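You operate a simulated robot arm through the tools that you are given. There is no shell and no other tool. Be economical: measure what you need, move in short steps, check, and stop when the job is done.

You run a simulated robot arm. Do the job below in one go: nothing can be reset, and whatever is moved stays where it is left.

## Task
Dip the brown coupler's nose in the grease and stand it in the pocket marked GOOD.
Fine: lay the tin's lid on the bench beside the tin, and put it back on after. Set down upright: what you pick out.
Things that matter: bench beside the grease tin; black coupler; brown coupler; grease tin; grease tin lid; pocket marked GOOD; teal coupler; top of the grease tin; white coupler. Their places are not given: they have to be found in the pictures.

Only the result counts: the job must be done as asked and must still hold three seconds after the hand-in. Knocking over, shifting, dropping, spilling or breaking anything else fails it. A push-on lid holds only when it is set on centred and level and pressed home; a screw cap is set on level and turned clockwise until tight.

## Robot
A 6-joint arm with a two-finger parallel gripper, fixed in place. Base frame: the origin is at the foot of the arm, x ahead of it, y to its left, z up; the work surface is at about z = 0. Units: mm, rad, N and s.
With the tool pointing down near the work surface it reaches from about 140 to 580 mm from the base axis. Its first joint turns from -1.152 to 1.152 rad. Payload 2.1 kg.
The TCP is the grasp point between the finger pads, 30 mm short of the fingertips. In the tool frame z runs along the fingers and y along their closing line. Largest opening 94 mm; finger width 28, thickness 10; the body of the gripper, 50 by 96 mm, starts 55 mm behind the TCP.
Orientation is told as [roll, pitch, yaw] about the base's x, y, z axes, in that order, counted from this pose: with the fingers straight down and closing along the base's y, the tool's x points along the base's -x, its y along +y and its z along -z.

## Interface
- The arm moves only by the tool move_arm. Its argument "targets" is a list of rows, each a list of 7 numbers: the shift along the base's x, y, z in units of 300 mm (1.0 is 300 mm), then the turn, a rotation vector about the base's x, y, z in units of 45 degrees (1.0 is 45 degrees), then the finger opening in mm, from 0 to 94. In form: [[dx, dy, dz, rx, ry, rz, hand], ...]. A call has 1 to 10 rows; each row is the pose to reach, as a shift and turn from the pose commanded when the call began. A call with a number of a shift or a turn outside -1 to 1 is refused whole. A row lasts 0.2 s, in which the tool goes at most 50 mm and 0.15 rad; a call with a longer step from one row to the next is refused whole, and so is a gripper value outside its range. Where a pose cannot be reached the arm comes as near as it can. A force on the tool above 70 N (or 10 N above the force at the start of the call, whichever is more), or a blocked arm, ends the call early, and 0.2 s more pass. The fingers move at their own pace (about 72 mm/s each) and stop on an object; they squeeze with about 25 N. The grip force told is the motor's: it shows also when the fingers shut on nothing. Time passes only in rows, and 0.2 s behind the last, so rows that repeat a pose let the fingers close. The reply holds the time, the measured pose of the TCP, the force on the tool along the base axes, the opening and the grip force, in the units named above and with some noise, with the torque about the TCP (base axes, N m) and any sound that the robot's microphone picked up, and new pictures: "pictures" is both (left out), scene, wrist or none.
- Cameras (640 x 400 px; columns grow to the right, rows downward): "scene" is fixed at [63.6, -376.5, 486.5]; the picture's right is [0.70, -0.72, 0.00], its down [-0.39, -0.38, -0.84] and it looks along [0.60, 0.58, -0.55] (base axes); focal length 222 px, centre (320, 200). "wrist" rides on the gripper at [76, 14, -102] in the tool frame; the picture's right is [-0.18, 0.98, 0.00], its down [-0.75, -0.14, -0.64] and it looks along [-0.63, -0.12, 0.77] (tool axes); focal length 243 px, centre (320, 200).
- point_at(camera, pixels): there is no depth. For up to 12 entries [column, row, z] of the newest picture of that camera ("zoom" is the newest enlarged one), the place [x, y] in the base frame at which the ray of that pixel passes the height z, good to about 3 mm. The clock stands still meanwhile.
- inspect(camera, box): a new picture of the part [left, top, right, bottom] of that camera's present view, enlarged. The clock stands still meanwhile.
- hand_in(): hands the job in; it is judged then, once.

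Work in short steps. Measure before you move; look again where a grasp or a placing could have gone wrong, and mend it. You have 80 turns and 200 pictures in all, those below and enlarged ones among them. Open the gripper and draw the arm clear of the work before you hand the job in, unless the task says otherwise; then end with one line.

The tools are called after "Emit:" as name(argument=value, ...) on one line, values as JSON. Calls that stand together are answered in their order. move_arm: Moves the arm, as the interface text tells. Its arguments: {"type":"object","properties":{"targets":{"type":"array","items":{"type":"array","items":{"type":"number"}}},"pictures":{"type":"string","enum":["both","scene","wrist","none"]}},"required":["targets"]} The other tools are called the same way: point_at (camera, pixels) gives the place at which the rays of pixels pass given heights; inspect (camera, box) takes an enlarged picture of a part of a camera's view; hand_in () hands the job in.

At the start:

```text
clock: 0.0
tool_pos: [345.7, 118.5, 398.5]
ee_rot: [-0.001, 0.0, 0.003]
force: [0.3, -0.5, 0.3]
moment: [0.0, -0.01, 0.02]
width: 94.0
grip_force: 0.0
```

scene: 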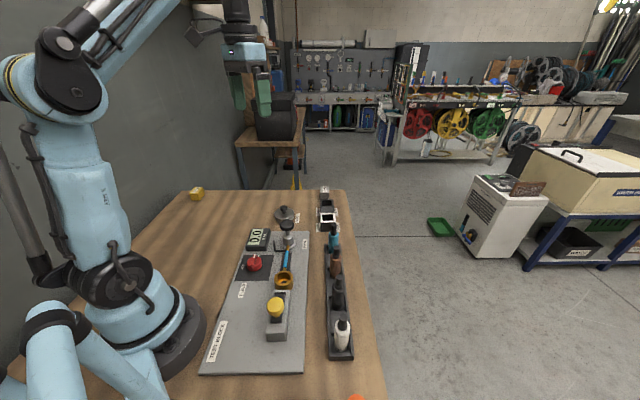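
wrist: 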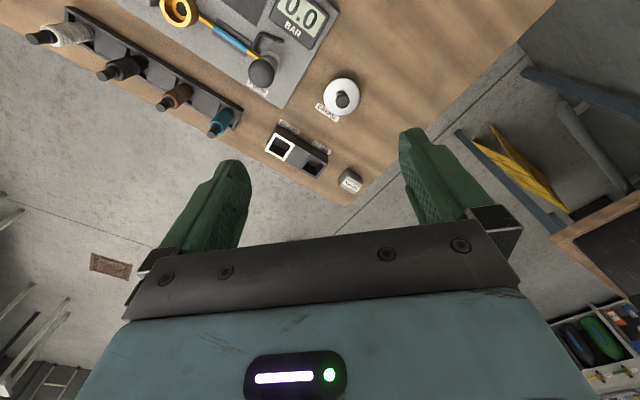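

The scene shows a rack of couplers (col 330-350, rows 230-360), a two-pocket block near (328,215) and a lidded tin near (285,215). I enlarge those parts.

Emit:
inspect(camera="scene", box=[260, 180, 370, 250])

Emit:
inspect(camera="scene", box=[200, 220, 370, 380])

Emit:
inspect(camera="wrist", box=[240, 60, 400, 200])

Emit:
inspect(camera="wrist", box=[20, 0, 260, 150])

```text
5.71 times, centred on (315, 215) of scene
```

zoom: 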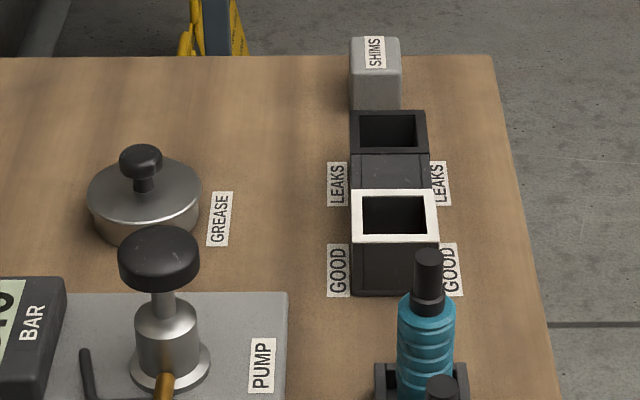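

```text
2.50 times, centred on (285, 300) of scene
```

zoom: 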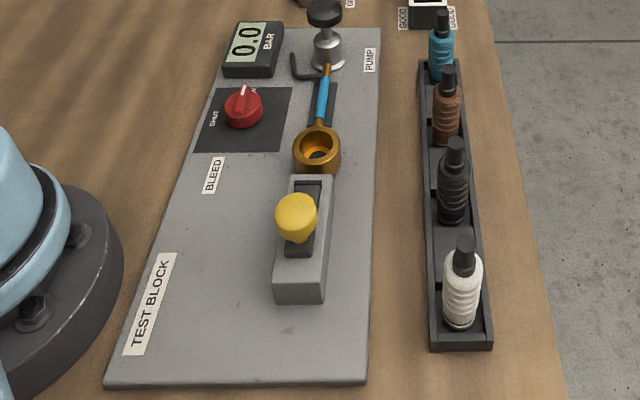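

```text
2.86 times, centred on (320, 130) of wrist
```

zoom: 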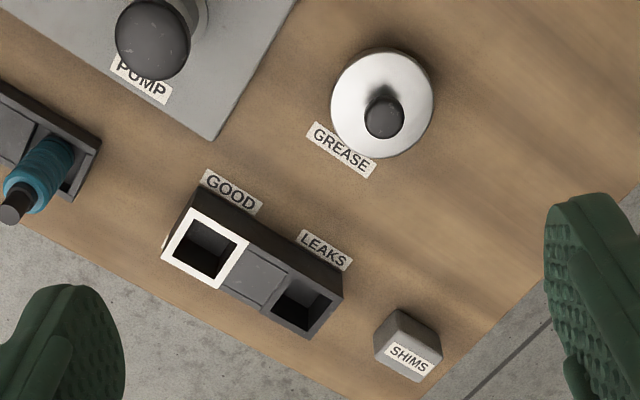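

```text
2.67 times, centred on (140, 75) of wrist
```

zoom: 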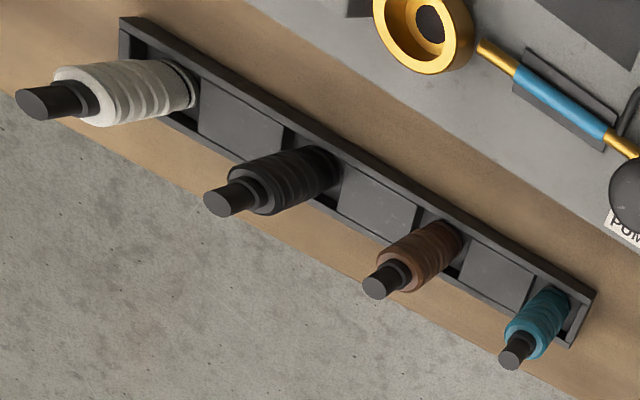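

I find the brown coupler's top in both cameras (scene (336,248), wrist (163,107)) and the tin, pockets and knob, to triangulate.

Emit:
point_at(camera="scene", pixels=[[336.2, 247, 60], [336.2, 247, 90], [336.2, 247, 120], [334, 279, 0], [334, 279, 20], [284, 208, 40], [284, 208, 70], [327.6, 217.5, 40], [327.6, 217.5, 60], [285, 222.5, 0], [333.5, 226, 50], [333.5, 226, 110]])

Emit:
point_at(camera="wrist", pixels=[[161.5, 106.9, 60], [161.5, 106.9, 90], [161.5, 106.9, 120], [190, 89, 20], [342.5, 101, 40], [342.5, 101, 70], [279.5, 147, 40], [279.5, 147, 60], [341, 96, 30], [341, 96, 0], [213, 131, 60], [213, 131, 100]])

```text
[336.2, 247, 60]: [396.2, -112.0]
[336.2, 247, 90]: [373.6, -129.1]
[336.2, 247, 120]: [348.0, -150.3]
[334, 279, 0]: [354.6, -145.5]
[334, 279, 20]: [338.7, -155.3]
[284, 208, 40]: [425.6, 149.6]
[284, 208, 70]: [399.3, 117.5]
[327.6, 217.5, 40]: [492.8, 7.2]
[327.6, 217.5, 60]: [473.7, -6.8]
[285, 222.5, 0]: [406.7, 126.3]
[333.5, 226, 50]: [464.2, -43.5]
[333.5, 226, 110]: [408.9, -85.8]
```

```text
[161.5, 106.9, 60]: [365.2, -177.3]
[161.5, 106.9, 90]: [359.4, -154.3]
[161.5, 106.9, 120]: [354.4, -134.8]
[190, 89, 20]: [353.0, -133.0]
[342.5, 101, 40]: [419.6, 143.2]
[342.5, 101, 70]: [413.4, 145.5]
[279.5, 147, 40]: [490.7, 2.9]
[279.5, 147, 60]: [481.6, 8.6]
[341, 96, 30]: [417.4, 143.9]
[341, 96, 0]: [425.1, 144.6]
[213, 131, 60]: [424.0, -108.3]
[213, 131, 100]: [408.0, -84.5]
```

Triangulated: brown top about (357,-142,109), GOOD pocket mouth about (490,5,43), lid knob top about (419,143,46). I move above the tin for a closer look.

Emit:
move_arm(targets=[[0.04, 0.016, -0.13, 0, 0, 0, 60], [0.08, 0.032, -0.27, 0, 0, 0, 60], [0.12, 0.05, -0.4, 0, 0, 0, 60], [0.18, 0.07, -0.53, 0, 0, 0, 60], [0.244, 0.083, -0.66, 0, 0, 0, 60], [0.244, 0.083, -0.75, 0, 0, 0, 60]])

Emit:
inspect(camera="wrist", box=[220, 60, 420, 200])

Emit:
inspect(camera="scene", box=[255, 190, 335, 240])

```text
clock: 1.4
tool_pos: [416.2, 141.3, 175.2]
ee_rot: [-0.001, 0.0, 0.002]
force: [0.3, -0.2, -0.3]
moment: [0.01, 0.02, 0.0]
width: 59.8
grip_force: 0.0
```

scene: 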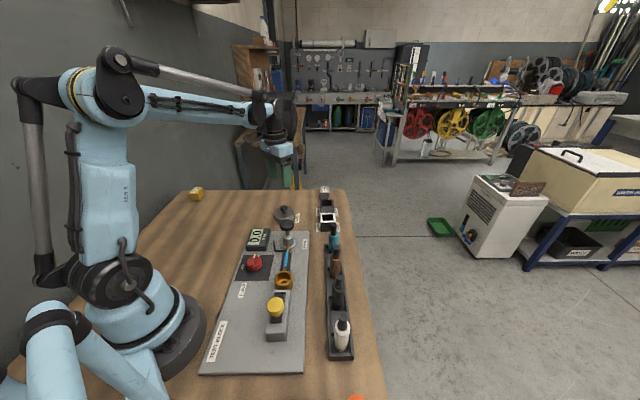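
wrist: 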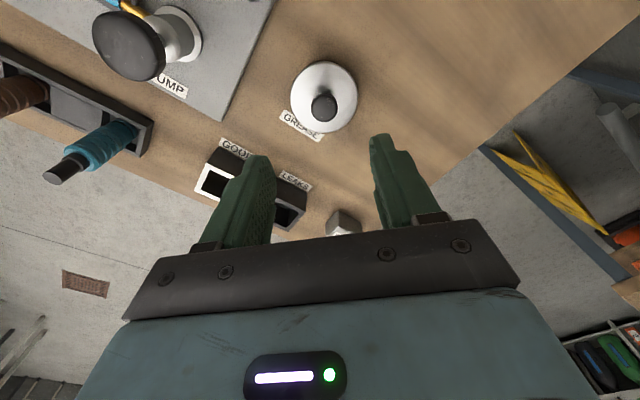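

```text
2.86 times, centred on (320, 130) of wrist
```

zoom: 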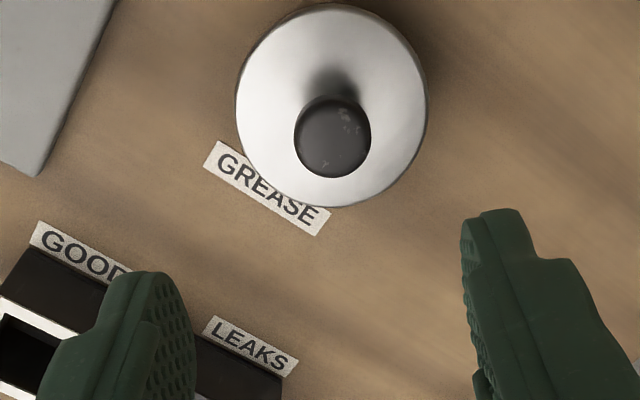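

```text
8.00 times, centred on (295, 215) of scene
```

zoom: 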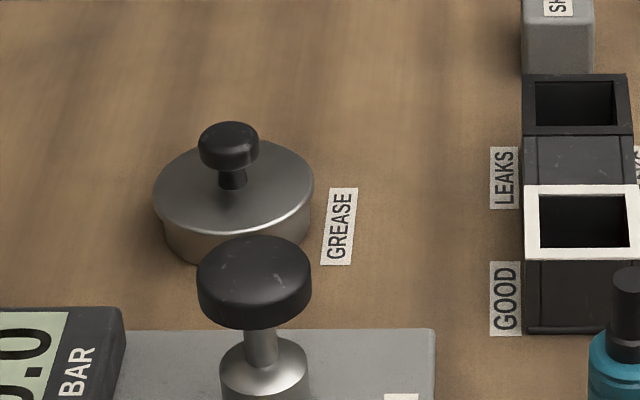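

The knob (wrist (324.5,108)) is a mushroom on a lid centred at about (324,97). I measure lid extents, knob and surroundings from this view.

Emit:
point_at(camera="wrist", pixels=[[324.5, 106, 45], [324.5, 106, 60], [324.2, 96.7, 25], [324.2, 96.7, 35], [291, 96.7, 30], [357, 96.7, 30], [311.5, 108, 45], [337.5, 108, 45], [212, 182, 43], [130, 45, 60], [130, 45, 90], [228, 140, 0]])

Emit:
point_at(camera="scene", pixels=[[283.5, 207.5, 45], [283.5, 207.5, 55], [284.1, 215.0, 25], [284.1, 215.0, 35], [274.2, 214, 30], [294.2, 214, 30], [286.7, 225, 60], [286.7, 225, 90], [327.6, 218, 43], [327.6, 218, 48], [349, 220, 0], [283.5, 212, 30]])

```text
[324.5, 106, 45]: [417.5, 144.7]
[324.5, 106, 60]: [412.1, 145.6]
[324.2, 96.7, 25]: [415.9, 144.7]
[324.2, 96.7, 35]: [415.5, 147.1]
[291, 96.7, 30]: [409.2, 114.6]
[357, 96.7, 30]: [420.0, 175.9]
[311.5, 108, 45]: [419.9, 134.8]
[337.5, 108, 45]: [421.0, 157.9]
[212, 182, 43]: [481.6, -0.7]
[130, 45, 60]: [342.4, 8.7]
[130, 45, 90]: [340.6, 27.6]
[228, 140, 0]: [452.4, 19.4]
```

```text
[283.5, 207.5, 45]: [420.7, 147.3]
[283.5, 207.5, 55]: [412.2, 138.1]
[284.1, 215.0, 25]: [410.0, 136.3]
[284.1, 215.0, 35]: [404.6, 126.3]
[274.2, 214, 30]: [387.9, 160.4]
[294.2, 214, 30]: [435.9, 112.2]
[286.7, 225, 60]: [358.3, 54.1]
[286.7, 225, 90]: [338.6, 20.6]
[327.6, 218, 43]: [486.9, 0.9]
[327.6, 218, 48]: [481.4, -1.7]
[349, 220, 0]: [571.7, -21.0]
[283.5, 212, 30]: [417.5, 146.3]
```

Knob sits at about (417.5,145), z 36–46, lid top about z 22. I descend partway over the knob, open 50 mm, and check.

Emit:
move_arm(targets=[[0, 0.005, -0.15, 0, 0, 0, 60], [0, 0.005, -0.26, 0, 0, 0, 60], [0, 0.005, -0.32, 0, 0, 0, 60], [0, 0.005, -0.32, 0, 0, 0, 60]])

Emit:
inspect(camera="scene", box=[255, 180, 335, 230])

Emit:
inspect(camera="wrist", box=[220, 80, 420, 220])

```text
clock: 2.4
tool_pos: [418.3, 144.3, 79.0]
ee_rot: [0.0, -0.001, 0.002]
force: [-0.1, 0.0, 0.8]
moment: [0.0, -0.02, 0.02]
width: 60.2
grip_force: 0.1
```

scene: 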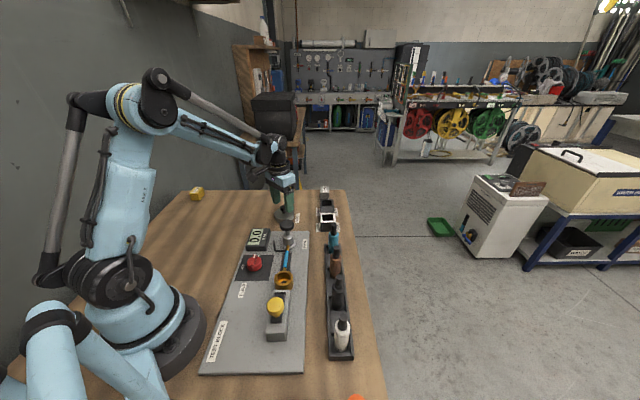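
wrist: 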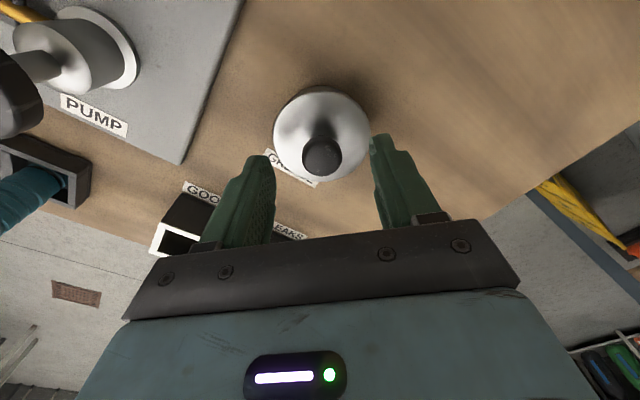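

```text
8.00 times, centred on (295, 205) of scene
```

zoom: 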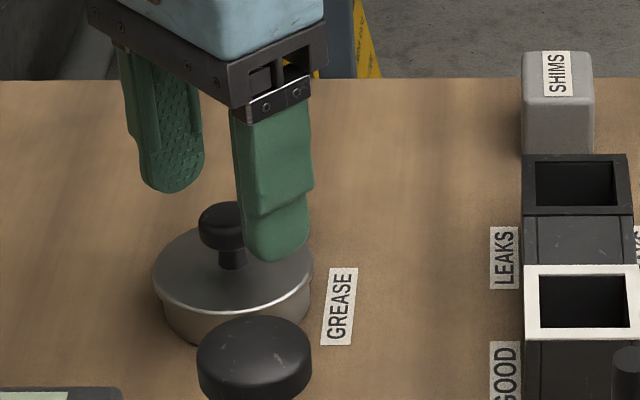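

```text
2.86 times, centred on (320, 150) of wrist
```

zoom: 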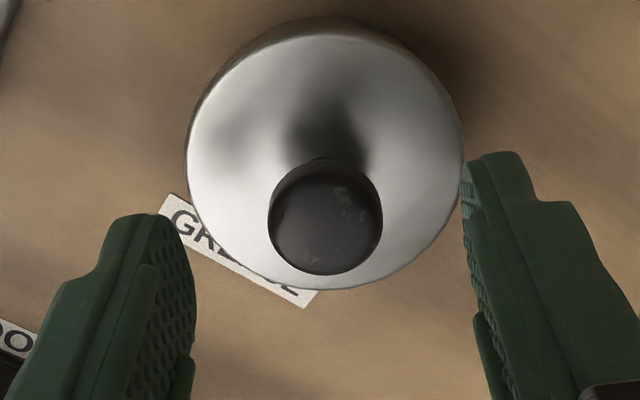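

Knob top now at wrist (322,156); I re-measure it before going down.

Emit:
point_at(camera="wrist", pixels=[[322, 156, 40], [322, 156, 46], [322, 156, 52], [302.5, 156, 46], [341.5, 156, 46], [320.6, 136, 22], [320.6, 136, 28], [320.6, 136, 34]])

Emit:
point_at(camera="scene", pixels=[[283.1, 206.8, 40], [283.1, 206.8, 46], [283.1, 206.8, 52], [284.1, 213, 22], [284.1, 213, 28], [284.1, 213, 34]])

```text
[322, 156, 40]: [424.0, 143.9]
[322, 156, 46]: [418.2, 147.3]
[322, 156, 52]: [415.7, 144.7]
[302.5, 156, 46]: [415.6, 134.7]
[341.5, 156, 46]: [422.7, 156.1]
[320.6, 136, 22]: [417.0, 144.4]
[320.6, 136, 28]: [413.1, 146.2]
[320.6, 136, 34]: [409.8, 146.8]
```

```text
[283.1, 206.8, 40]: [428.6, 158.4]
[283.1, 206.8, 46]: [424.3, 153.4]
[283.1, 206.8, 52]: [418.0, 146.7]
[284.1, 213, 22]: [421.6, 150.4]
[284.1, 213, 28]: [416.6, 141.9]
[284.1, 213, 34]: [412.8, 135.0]
```

Knob centre about (417,145.5), top about z 50, lid top about z 25. I lower to TCP z≈61 (tips z≈31) and close.

Emit:
move_arm(targets=[[-0.002, 0.002, -0.055, 0, 0, 0, 60], [-0.002, 0.002, -0.055, 0, 0, 0, 40], [-0.002, 0.002, -0.055, 0, 0, 0, 20], [-0.002, 0.002, -0.055, 0, 0, 0, 10], [-0.002, 0.002, -0.055, 0, 0, 0, 10]], pictures="none")

Emit:
inspect(camera="scene", box=[255, 180, 335, 230])

```text
clock: 3.6
tool_pos: [417.4, 144.2, 64.8]
ee_rot: [-0.002, 0.003, 0.002]
force: [0.4, 1.1, -0.1]
moment: [0.0, 0.0, 0.0]
width: 23.9
grip_force: 25.7
```

```text
8.00 times, centred on (295, 205) of scene
```

zoom: 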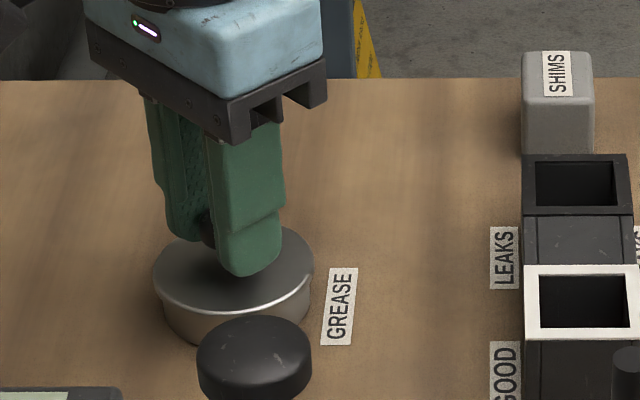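

The knob is held (24 mm, 25 N). I lift slowly and look.

Emit:
move_arm(targets=[[0, 0, 0.02, 0, 0, 0, 10], [0, 0, 0.05, 0, 0, 0, 10], [0, 0, 0.1, 0, 0, 0, 10]], pictures="none")

Emit:
inspect(camera="scene", box=[255, 180, 335, 230])

```text
clock: 4.4
tool_pos: [415.6, 145.1, 93.8]
ee_rot: [0.0, 0.0, 0.001]
force: [0.7, -0.2, -1.4]
moment: [-0.01, -0.03, -0.01]
width: 23.9
grip_force: 24.7
```

```text
8.00 times, centred on (295, 205) of scene
```

zoom: 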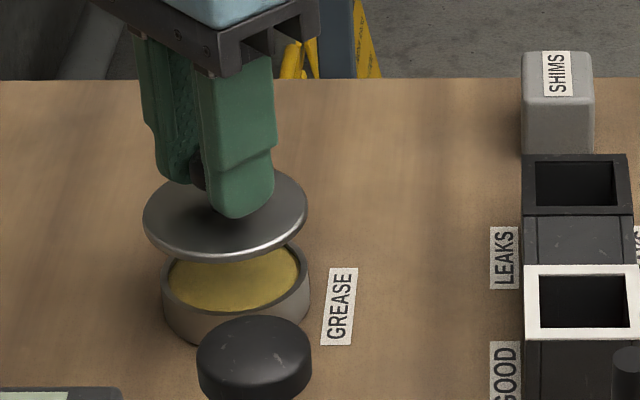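

The lid came off cleanly. I carry it to free bench about 95 mm left of the tin, and lower to about z 52.

Emit:
move_arm(targets=[[0, 0, 0.08, 0, 0, 0, 10], [-0.01, 0.12, 0.08, 0, 0, 0, 10], [-0.03, 0.24, 0.08, 0, 0, 0, 10], [-0.04, 0.31, 0.05, 0, 0, 0, 10], [-0.04, 0.31, -0.06, 0, 0, 0, 10], [-0.04, 0.31, -0.11, 0, 0, 0, 10], [-0.04, 0.31, -0.11, 0, 0, 0, 10]])

Emit:
inspect(camera="scene", box=[220, 170, 316, 230])

```text
clock: 6.0
tool_pos: [404.7, 237.8, 60.5]
ee_rot: [0.001, 0.001, 0.001]
force: [-0.5, -0.1, 0.6]
moment: [-0.02, -0.02, -0.04]
width: 23.9
grip_force: 25.3
```

scene: 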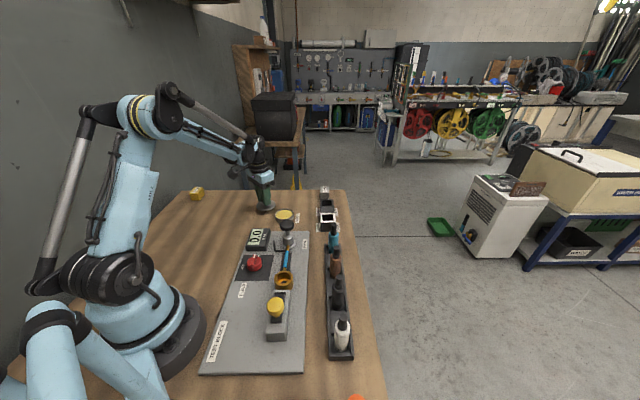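
wrist: 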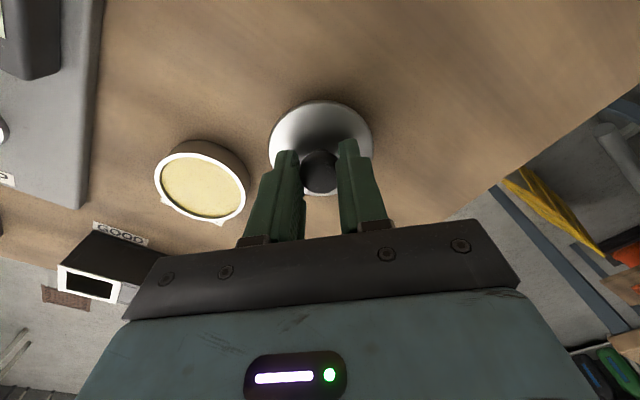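

```text
6.67 times, centred on (268, 200) of scene
```

zoom: 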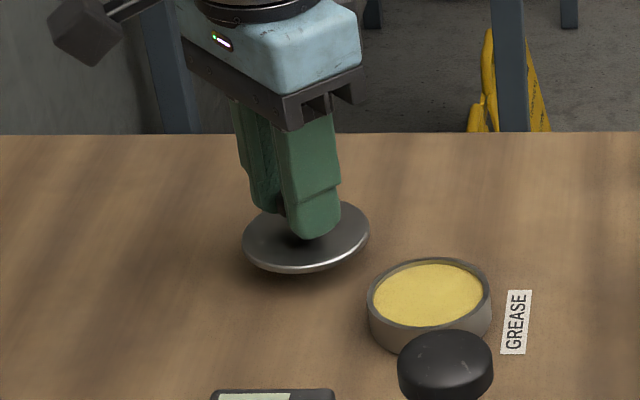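

The lid hangs about 20 mm above the bench; I lower it in small steps, watching the force.

Emit:
move_arm(targets=[[0, 0, -0.02, 0, 0, 0, 10], [0, 0, -0.04, 0, 0, 0, 10], [0, 0, -0.04, 0, 0, 0, 10]], pictures="none")

Emit:
inspect(camera="scene", box=[220, 170, 316, 230])

```text
clock: 6.8
tool_pos: [405.6, 236.1, 47.5]
ee_rot: [0.001, 0.001, 0.004]
force: [-0.6, 0.4, -0.6]
moment: [-0.01, -0.01, -0.03]
width: 24.3
grip_force: 25.5
```

```text
6.67 times, centred on (268, 200) of scene
```

zoom: 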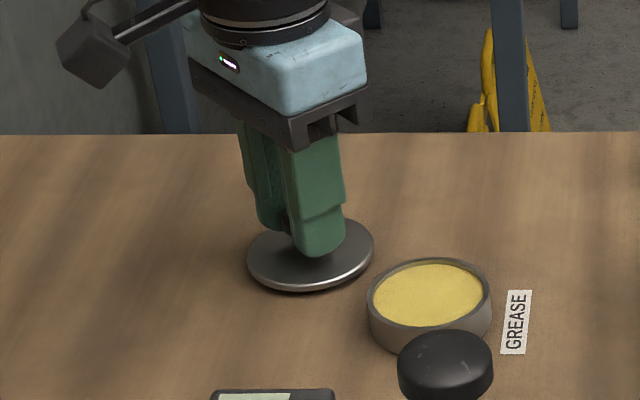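

Still a few millimetres up. I continue in 2 mm steps.

Emit:
move_arm(targets=[[0, 0, -0.007, 0, 0, 0, 10], [0, 0, -0.014, 0, 0, 0, 10], [0, 0, -0.014, 0, 0, 0, 10]], pictures="none")

```text
clock: 7.6
tool_pos: [405.3, 236.8, 44.7]
ee_rot: [0.0, -0.001, 0.002]
force: [-1.1, -2.1, 20.9]
moment: [0.0, -0.03, -0.01]
width: 24.4
grip_force: 25.2
```

Contact at TCP z≈44.7 (21 N). I relax slightly, open, and rise.

Emit:
move_arm(targets=[[0, 0, 0.004, 0, 0, 0, 10], [0, 0, 0.004, 0, 0, 0, 35], [0, 0, 0.004, 0, 0, 0, 50], [0, 0, 0.004, 0, 0, 0, 60], [0, 0, 0.08, 0, 0, 0, 60], [0, 0, 0.23, 0, 0, 0, 60], [0, 0, 0.39, 0, 0, 0, 60], [0, 0, 0.55, 0, 0, 0, 60]])

Emit:
inspect(camera="scene", box=[220, 170, 316, 230])

```text
clock: 9.4
tool_pos: [404.7, 236.0, 208.9]
ee_rot: [0.0, 0.0, -0.001]
force: [0.5, 0.7, 0.1]
moment: [0.01, 0.02, 0.03]
width: 60.1
grip_force: 0.1
```

scene: 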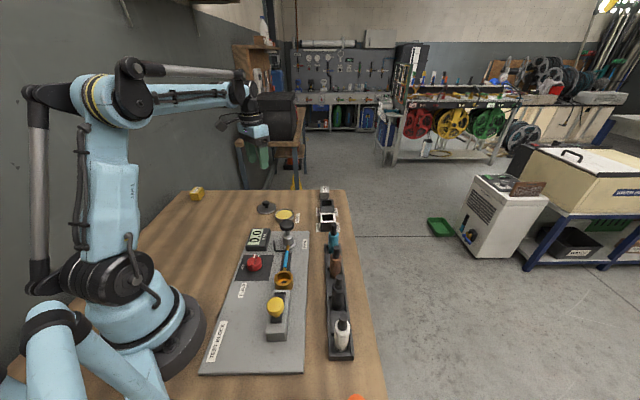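
wrist: 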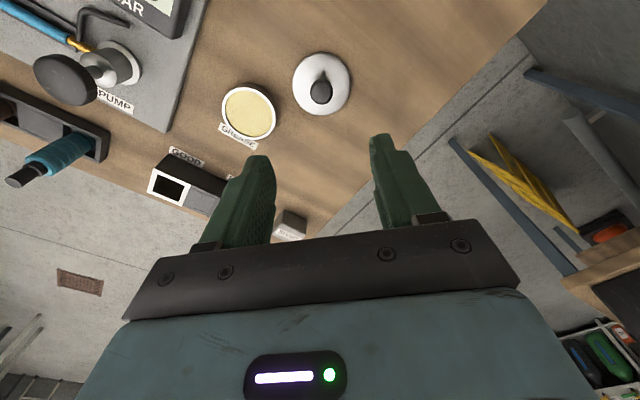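

```text
6.67 times, centred on (268, 200) of scene
```

zoom: 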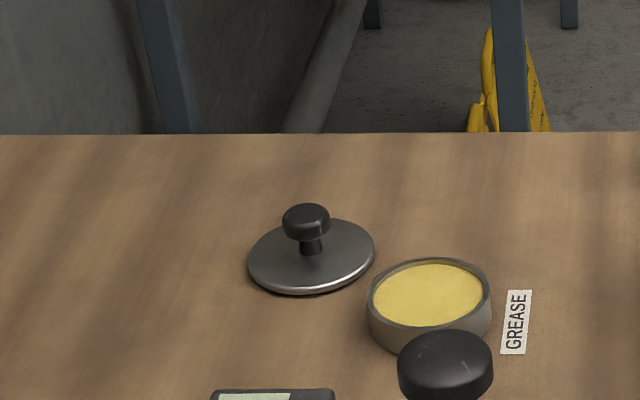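

The lid rests flat. Now I move over toward the brown coupler at about (357,-142).

Emit:
move_arm(targets=[[-0.02, -0.16, 0, 0, 0, 0, 60], [-0.04, -0.32, 0, 0, 0, 0, 60], [-0.06, -0.48, 0, 0, 0, 0, 60], [-0.08, -0.64, 0, 0, 0, 0, 60], [-0.12, -0.8, 0, 0, 0, 0, 60], [-0.16, -0.96, 0, 0, 0, 0, 60], [-0.16, -1.0, 0, 0, 0, 0, 60]], pictures="none")

Emit:
move_arm(targets=[[0, -0.15, 0, 0, 0, 0, 60], [0, -0.26, 0, 0, 0, 0, 60], [0, -0.26, 0, 0, 0, 0, 60]])

Emit:
inspect(camera="wrist", box=[200, 40, 440, 190])

Emit:
inspect(camera="scene", box=[300, 220, 380, 290])

```text
clock: 11.0
tool_pos: [356.2, -64.1, 206.8]
ee_rot: [0.001, -0.002, 0.003]
force: [0.1, -0.9, 0.6]
moment: [0.01, -0.02, 0.03]
width: 59.9
grip_force: 0.1
```

```text
clock: 11.8
tool_pos: [357.1, -141.7, 205.6]
ee_rot: [0.0, 0.001, 0.0]
force: [0.2, -0.3, 0.3]
moment: [0.0, 0.02, 0.0]
width: 60.1
grip_force: 0.0
```

scene: 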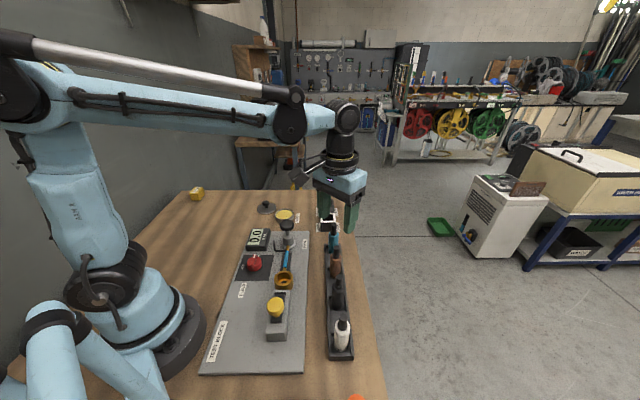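
wrist: 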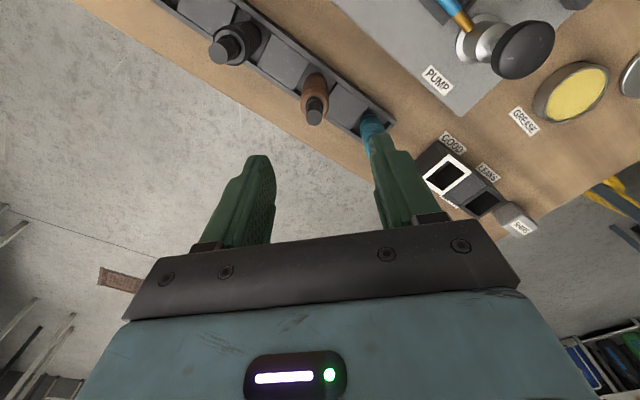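

```text
2.67 times, centred on (320, 115) of wrist
```

zoom: 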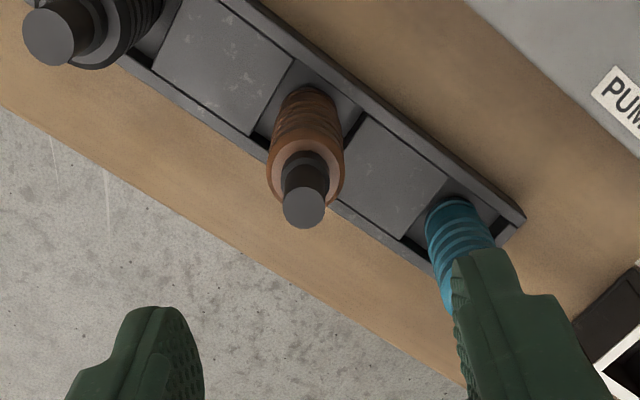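

```text
5.71 times, centred on (340, 255) of scene
```

zoom: 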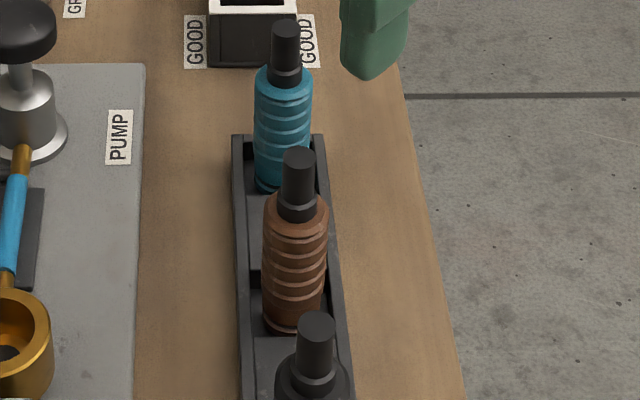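

I measure the brown coupler's top again (wrist (314.4,118), scene (336.2,247)) and shoulder.

Emit:
point_at(camera="wrist", pixels=[[314.4, 118, 100], [314.4, 118, 106], [314.4, 118, 112], [314.4, 108, 85], [314.4, 108, 80], [300, 106, 82], [329, 106, 82], [316, 72, 10]])

Emit:
point_at(camera="scene", pixels=[[336.2, 247, 100], [336.2, 247, 106], [336.2, 247, 112], [335.7, 256.5, 80], [335.7, 256.5, 86], [329.8, 256.5, 82], [341.7, 256.5, 82], [335.5, 275, 10]])

```text
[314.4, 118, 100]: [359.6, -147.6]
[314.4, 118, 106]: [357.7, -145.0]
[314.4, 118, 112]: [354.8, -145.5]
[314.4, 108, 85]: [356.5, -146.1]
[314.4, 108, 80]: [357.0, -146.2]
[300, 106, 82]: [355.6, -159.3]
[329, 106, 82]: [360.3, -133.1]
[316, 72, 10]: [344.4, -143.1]
```

```text
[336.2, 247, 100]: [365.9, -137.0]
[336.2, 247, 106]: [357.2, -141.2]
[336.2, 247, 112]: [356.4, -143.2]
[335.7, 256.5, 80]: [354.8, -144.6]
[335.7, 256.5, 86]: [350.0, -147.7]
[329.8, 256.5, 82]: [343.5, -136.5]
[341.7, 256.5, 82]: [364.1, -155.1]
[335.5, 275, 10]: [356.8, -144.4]
```

Axis about (356.5,-144.5), shoulder z≈80, top z≈109. I descend with fingers open 60 to TCP z≈120 and check, before the grasp.

Emit:
move_arm(targets=[[-0.005, -0.015, -0.1, 0, 0, 0, 60], [-0.005, -0.015, -0.2, 0, 0, 0, 60], [-0.005, -0.015, -0.28, 0, 0, 0, 60], [-0.005, -0.015, -0.28, 0, 0, 0, 60]], pictures="none")

Emit:
inspect(camera="wrist", box=[200, 80, 440, 230])

Emit:
inspect(camera="scene", box=[290, 200, 386, 290])

```text
clock: 12.8
tool_pos: [355.3, -146.2, 123.7]
ee_rot: [-0.001, -0.001, 0.003]
force: [0.0, 0.3, -0.2]
moment: [-0.02, 0.01, 0.05]
width: 59.9
grip_force: 0.1
```

```text
2.67 times, centred on (320, 155) of wrist
```

zoom: 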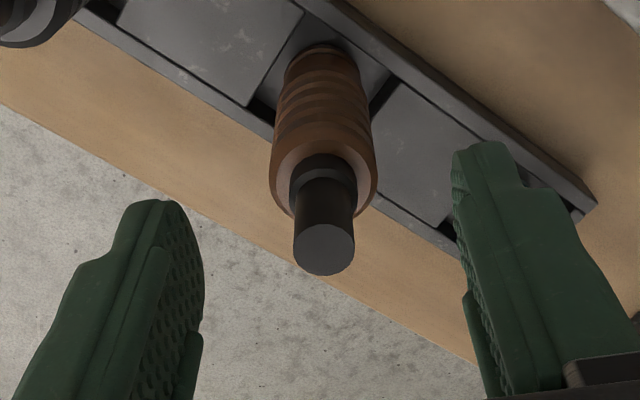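

```text
4.44 times, centred on (338, 245) of scene
```

zoom: 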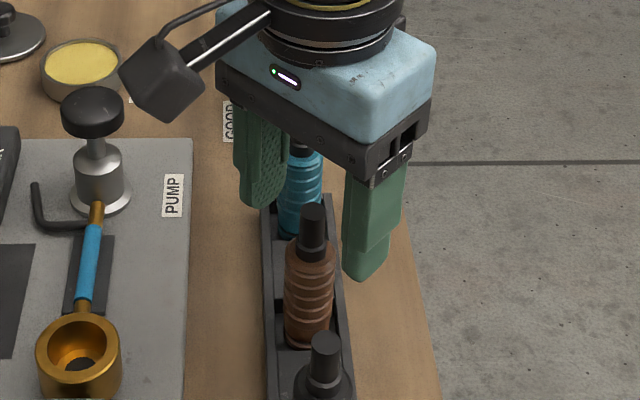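

The coupler stands centred between the fingers and clear of the neighbours. I lower to z≈80 and close.

Emit:
move_arm(targets=[[0, 0, -0.08, 0, 0, 0, 60], [0, 0, -0.142, 0, 0, 0, 60], [0, 0, -0.142, 0, 0, 0, 40], [0, 0, -0.142, 0, 0, 0, 20], [0, 0, -0.142, 0, 0, 0, 12], [0, 0, -0.142, 0, 0, 0, 12]], pictures="none")

Emit:
inspect(camera="scene", box=[290, 200, 386, 290])

```text
clock: 14.2
tool_pos: [355.7, -145.1, 81.0]
ee_rot: [0.0, -0.001, 0.0]
force: [-0.1, -0.9, 0.7]
moment: [0.07, 0.0, 0.03]
width: 26.5
grip_force: 25.0
```

```text
4.44 times, centred on (338, 245) of scene
```

zoom: 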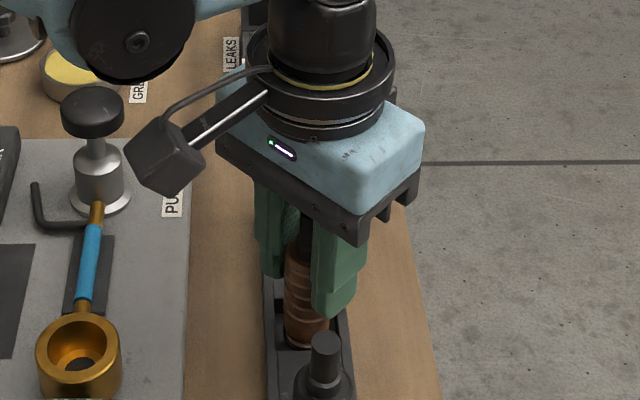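

Gripped at 26.5 mm. I lift straight up and look at the lower end.

Emit:
move_arm(targets=[[0, 0, 0.05, 0, 0, 0, 12], [0, 0, 0.15, 0, 0, 0, 12], [0, 0, 0.3, 0, 0, 0, 12], [0, 0, 0.45, 0, 0, 0, 12], [0, 0, 0.45, 0, 0, 0, 12]])

Emit:
inspect(camera="scene", box=[290, 160, 386, 250])

Emit:
inspect(camera="wrist", box=[200, 50, 440, 230])

```text
clock: 15.4
tool_pos: [355.4, -145.8, 217.6]
ee_rot: [0.0, -0.001, 0.002]
force: [0.9, -0.5, -0.9]
moment: [-0.01, 0.0, -0.01]
width: 26.3
grip_force: 25.2
```

scene: 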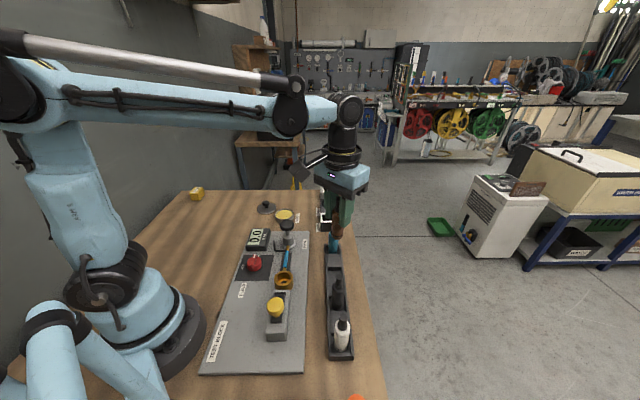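
wrist: 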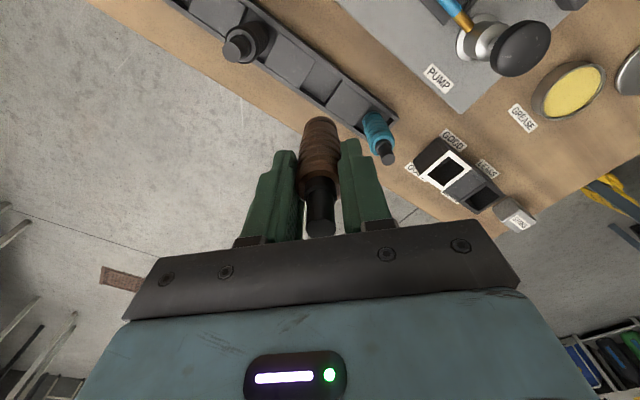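

```text
4.44 times, centred on (338, 205) of scene
```

zoom: 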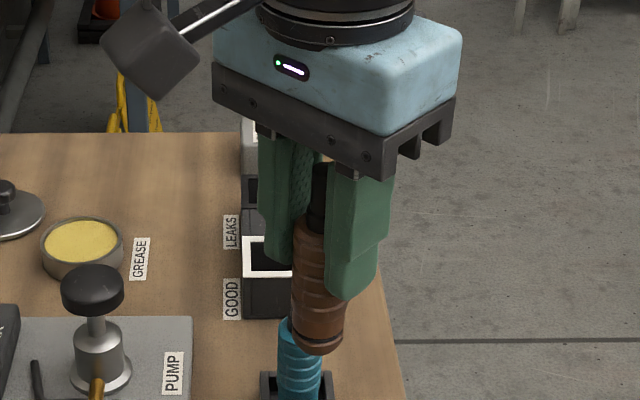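

```text
2.22 times, centred on (320, 140) of wrist
```

zoom: 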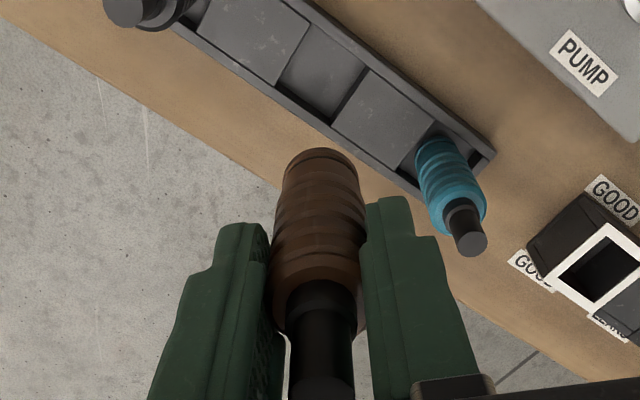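

I look closer at the lower end of the held coupler to judge which end is its nose.

Emit:
inspect(camera="scene", box=[320, 190, 352, 245])

Emit:
inspect(camera="scene", box=[318, 260, 358, 360])

```text
7.27 times, centred on (336, 218) of scene
```

zoom: 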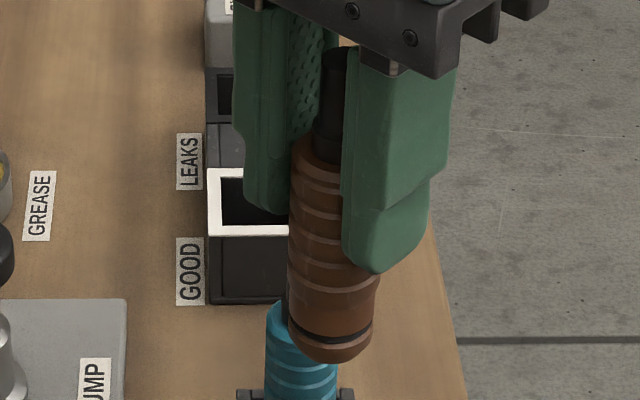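

```text
4.00 times, centred on (338, 310) of scene
```

zoom: 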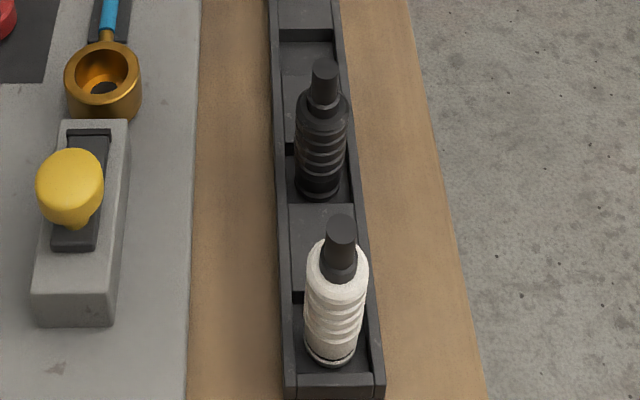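

The lower end carries an O-ring groove: that is the nose. I carry the coupler high over to the tin at (417,145).

Emit:
move_arm(targets=[[0.02, 0.15, 0, 0, 0, 0, 12], [0.05, 0.3, 0, 0, 0, 0, 12], [0.08, 0.45, 0, 0, 0, 0, 12], [0.11, 0.6, 0, 0, 0, 0, 12], [0.15, 0.75, 0, 0, 0, 0, 12], [0.18, 0.88, 0, 0, 0, 0, 12], [0.2, 0.963, 0, 0, 0, 0, 12], [0.2, 0.963, -0.15, 0, 0, 0, 12], [0.2, 0.963, -0.25, 0, 0, 0, 12], [0.2, 0.963, -0.25, 0, 0, 0, 12]])

Emit:
inspect(camera="scene", box=[245, 160, 325, 230])

Emit:
inspect(camera="wrist", box=[240, 80, 400, 200])

```text
clock: 17.6
tool_pos: [414.4, 144.3, 141.7]
ee_rot: [0.001, -0.001, 0.001]
force: [0.4, -0.1, -1.3]
moment: [-0.03, -0.02, -0.01]
width: 26.5
grip_force: 23.8
```

scene: 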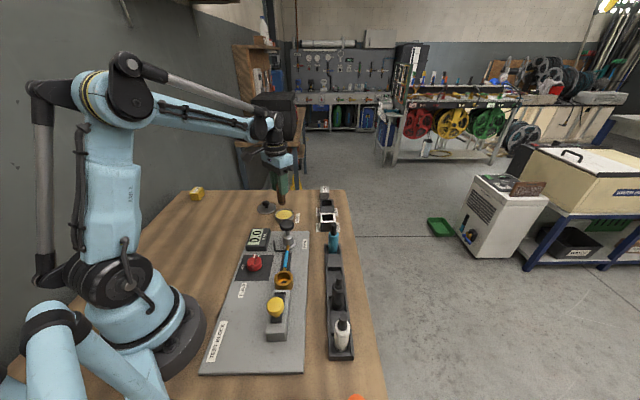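
wrist: 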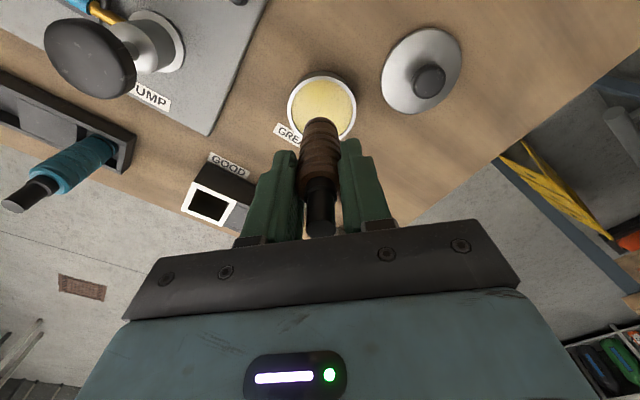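

```text
5.71 times, centred on (285, 195) of scene
```

zoom: 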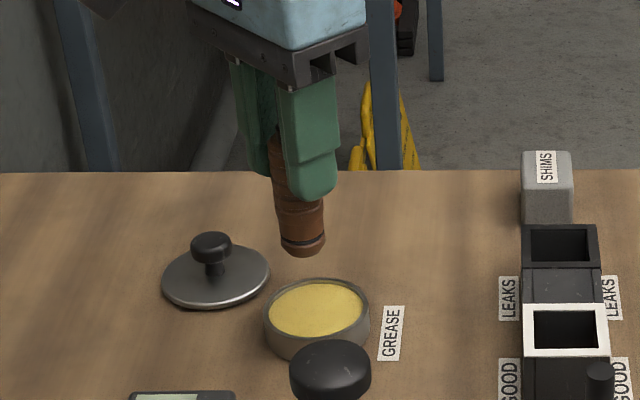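

```text
3.33 times, centred on (320, 140) of wrist
```

zoom: 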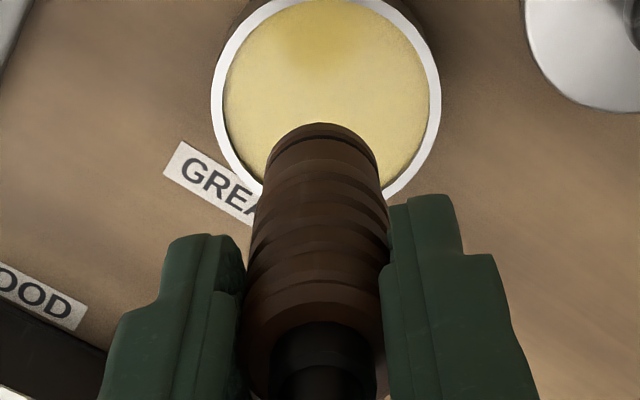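

I measure the tin rim centre (wrist (321.5,108), scene (286,214)).

Emit:
point_at(camera="wrist", pixels=[[321.5, 108, 20], [321.5, 108, 25], [286, 108, 22], [357, 108, 22]])

Emit:
point_at(camera="scene", pixels=[[284.4, 215, 18], [284.4, 214.5, 22], [284.4, 214, 25], [282.4, 203, 66]])

```text
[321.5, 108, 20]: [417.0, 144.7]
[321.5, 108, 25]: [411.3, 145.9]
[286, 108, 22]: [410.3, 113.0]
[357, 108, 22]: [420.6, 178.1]
```

```text
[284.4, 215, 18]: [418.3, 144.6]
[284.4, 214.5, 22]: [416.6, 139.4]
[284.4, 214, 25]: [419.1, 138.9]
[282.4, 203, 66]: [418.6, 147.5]
```

Coupler is over the tin centre. I lower in stages, to bottom just in the grease, and check.

Emit:
move_arm(targets=[[0, 0, -0.07, 0, 0, 0, 12], [0, 0, -0.12, 0, 0, 0, 12], [0, 0, -0.15, 0, 0, 0, 12], [0, 0, -0.15, 0, 0, 0, 12]], pictures="none")

Emit:
inspect(camera="scene", box=[255, 180, 319, 230])

Emit:
inspect(camera="wrist", box=[240, 80, 400, 200])

```text
clock: 18.6
tool_pos: [415.1, 142.9, 96.7]
ee_rot: [0.0, -0.001, 0.001]
force: [-0.1, 0.8, -0.3]
moment: [-0.02, 0.0, 0.02]
width: 26.4
grip_force: 24.6
```

```text
8.00 times, centred on (287, 205) of scene
```

zoom: 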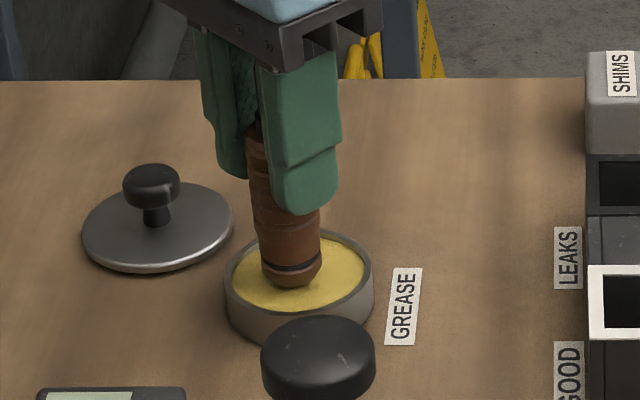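

```text
3.33 times, centred on (320, 140) of wrist
```

zoom: 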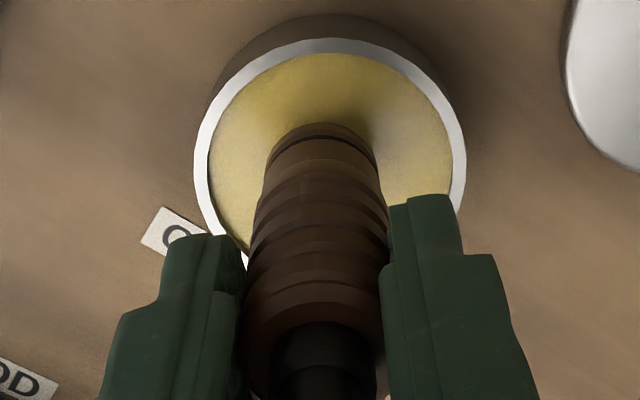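

The nose is about at the grease surface. I lower about 9 mm more, dwell, and check force and view.

Emit:
move_arm(targets=[[0, 0, -0.01, 0, 0, 0, 12], [0, 0, -0.02, 0, 0, 0, 12], [0, 0, -0.03, 0, 0, 0, 12], [0, 0, -0.03, 0, 0, 0, 12]], pictures="none")

Emit:
inspect(camera="scene", box=[255, 180, 319, 230])

```text
clock: 19.6
tool_pos: [414.7, 143.9, 87.8]
ee_rot: [0.0, 0.001, 0.003]
force: [0.2, -0.1, 20.6]
moment: [-0.03, -0.01, -0.01]
width: 26.7
grip_force: 25.0
```

```text
8.00 times, centred on (287, 205) of scene
```

zoom: 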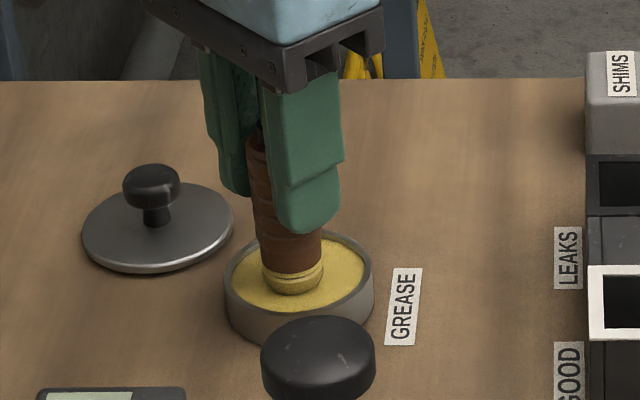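

The nose is coated yellow and 20 N shows it touches the bottom. I lift straight up and inspect it.

Emit:
move_arm(targets=[[0, 0, 0.03, 0, 0, 0, 12], [0, 0, 0.12, 0, 0, 0, 12], [0, 0, 0.27, 0, 0, 0, 12], [0, 0, 0.3, 0, 0, 0, 12], [0, 0, 0.3, 0, 0, 0, 12]])

Emit:
inspect(camera="scene", box=[255, 160, 335, 230])

Emit:
inspect(camera="wrist", box=[160, 140, 320, 260])

```text
clock: 20.8
tool_pos: [416.5, 143.8, 177.3]
ee_rot: [0.0, 0.0, 0.0]
force: [-0.2, 1.1, 0.3]
moment: [0.02, 0.02, -0.02]
width: 26.3
grip_force: 25.5
```

scene: 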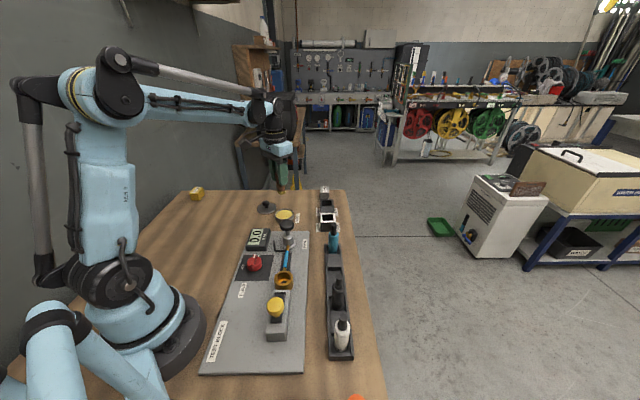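
wrist: 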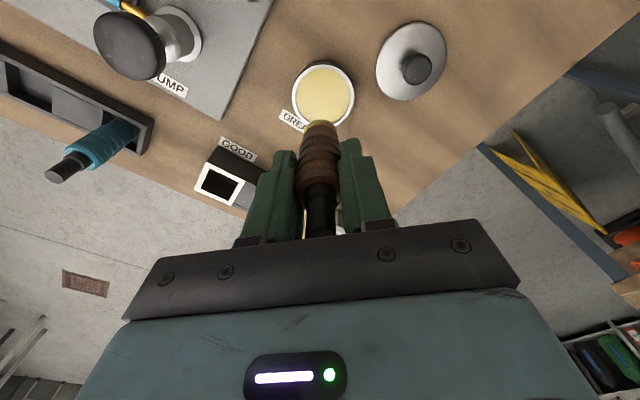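

```text
5.71 times, centred on (295, 195) of scene
```

zoom: 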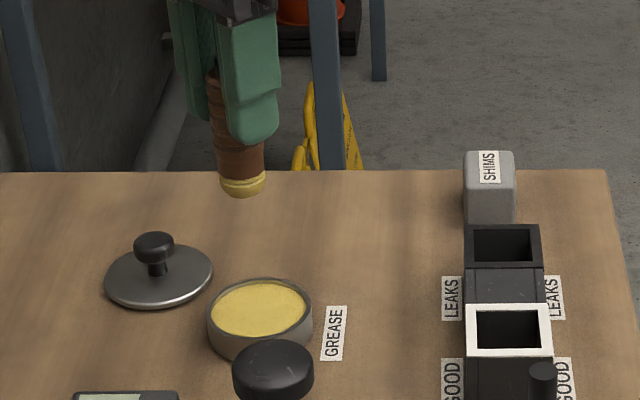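

```text
3.33 times, centred on (240, 200) of wrist
```

zoom: 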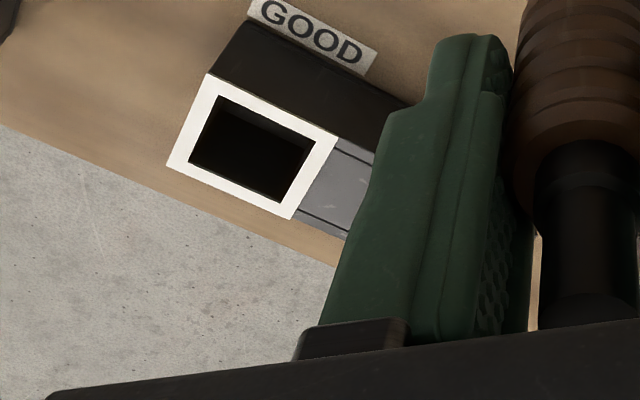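

Nose is greased all round. I move above the GOOD pocket (~(489,4)), staying high, and measure it.

Emit:
move_arm(targets=[[0.06, -0.1, 0, 0, 0, 0, 12], [0.12, -0.22, 0, 0, 0, 0, 12], [0.17, -0.34, 0, 0, 0, 0, 12], [0.22, -0.44, 0, 0, 0, 0, 12], [0.24, -0.467, 0, 0, 0, 0, 12], [0.24, -0.467, 0, 0, 0, 0, 12]])

Emit:
inspect(camera="wrist", box=[240, 70, 400, 190])

Emit:
inspect(camera="scene", box=[290, 170, 370, 240])

```text
clock: 22.2
tool_pos: [487.9, 1.7, 177.9]
ee_rot: [0.0, 0.001, 0.001]
force: [0.7, -0.1, -1.0]
moment: [0.02, 0.01, -0.01]
width: 26.5
grip_force: 25.0
```

scene: 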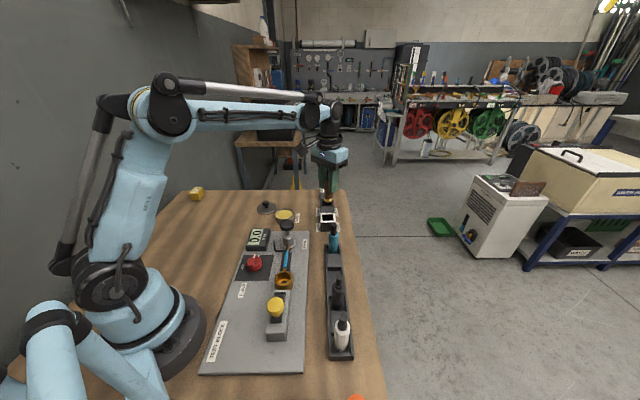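
wrist: 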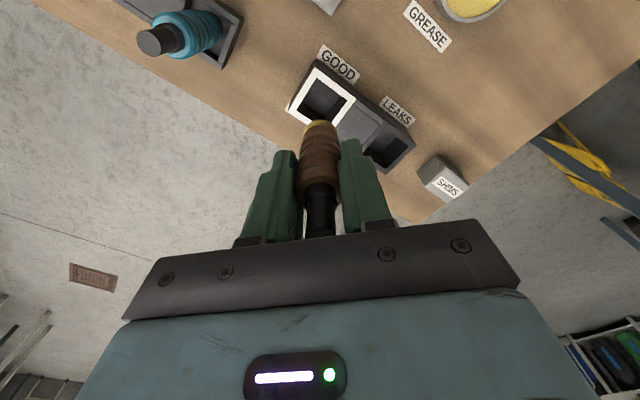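

```text
3.33 times, centred on (320, 130) of wrist
```

zoom: 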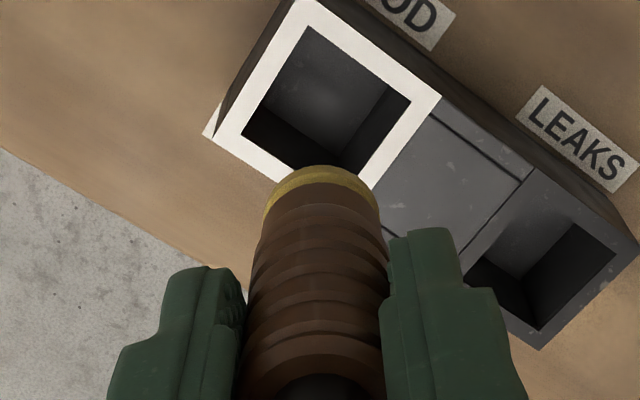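

```text
5.71 times, centred on (330, 205) of scene
```

zoom: 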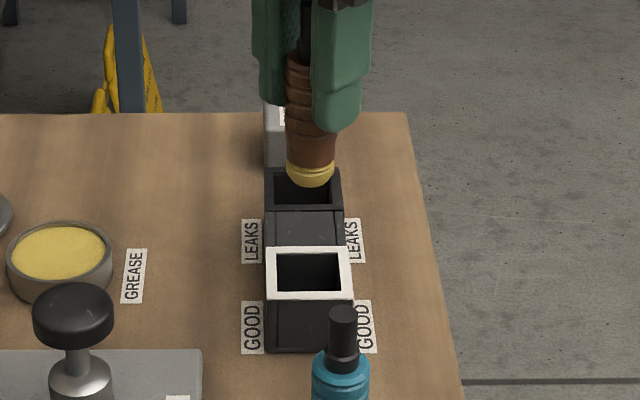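

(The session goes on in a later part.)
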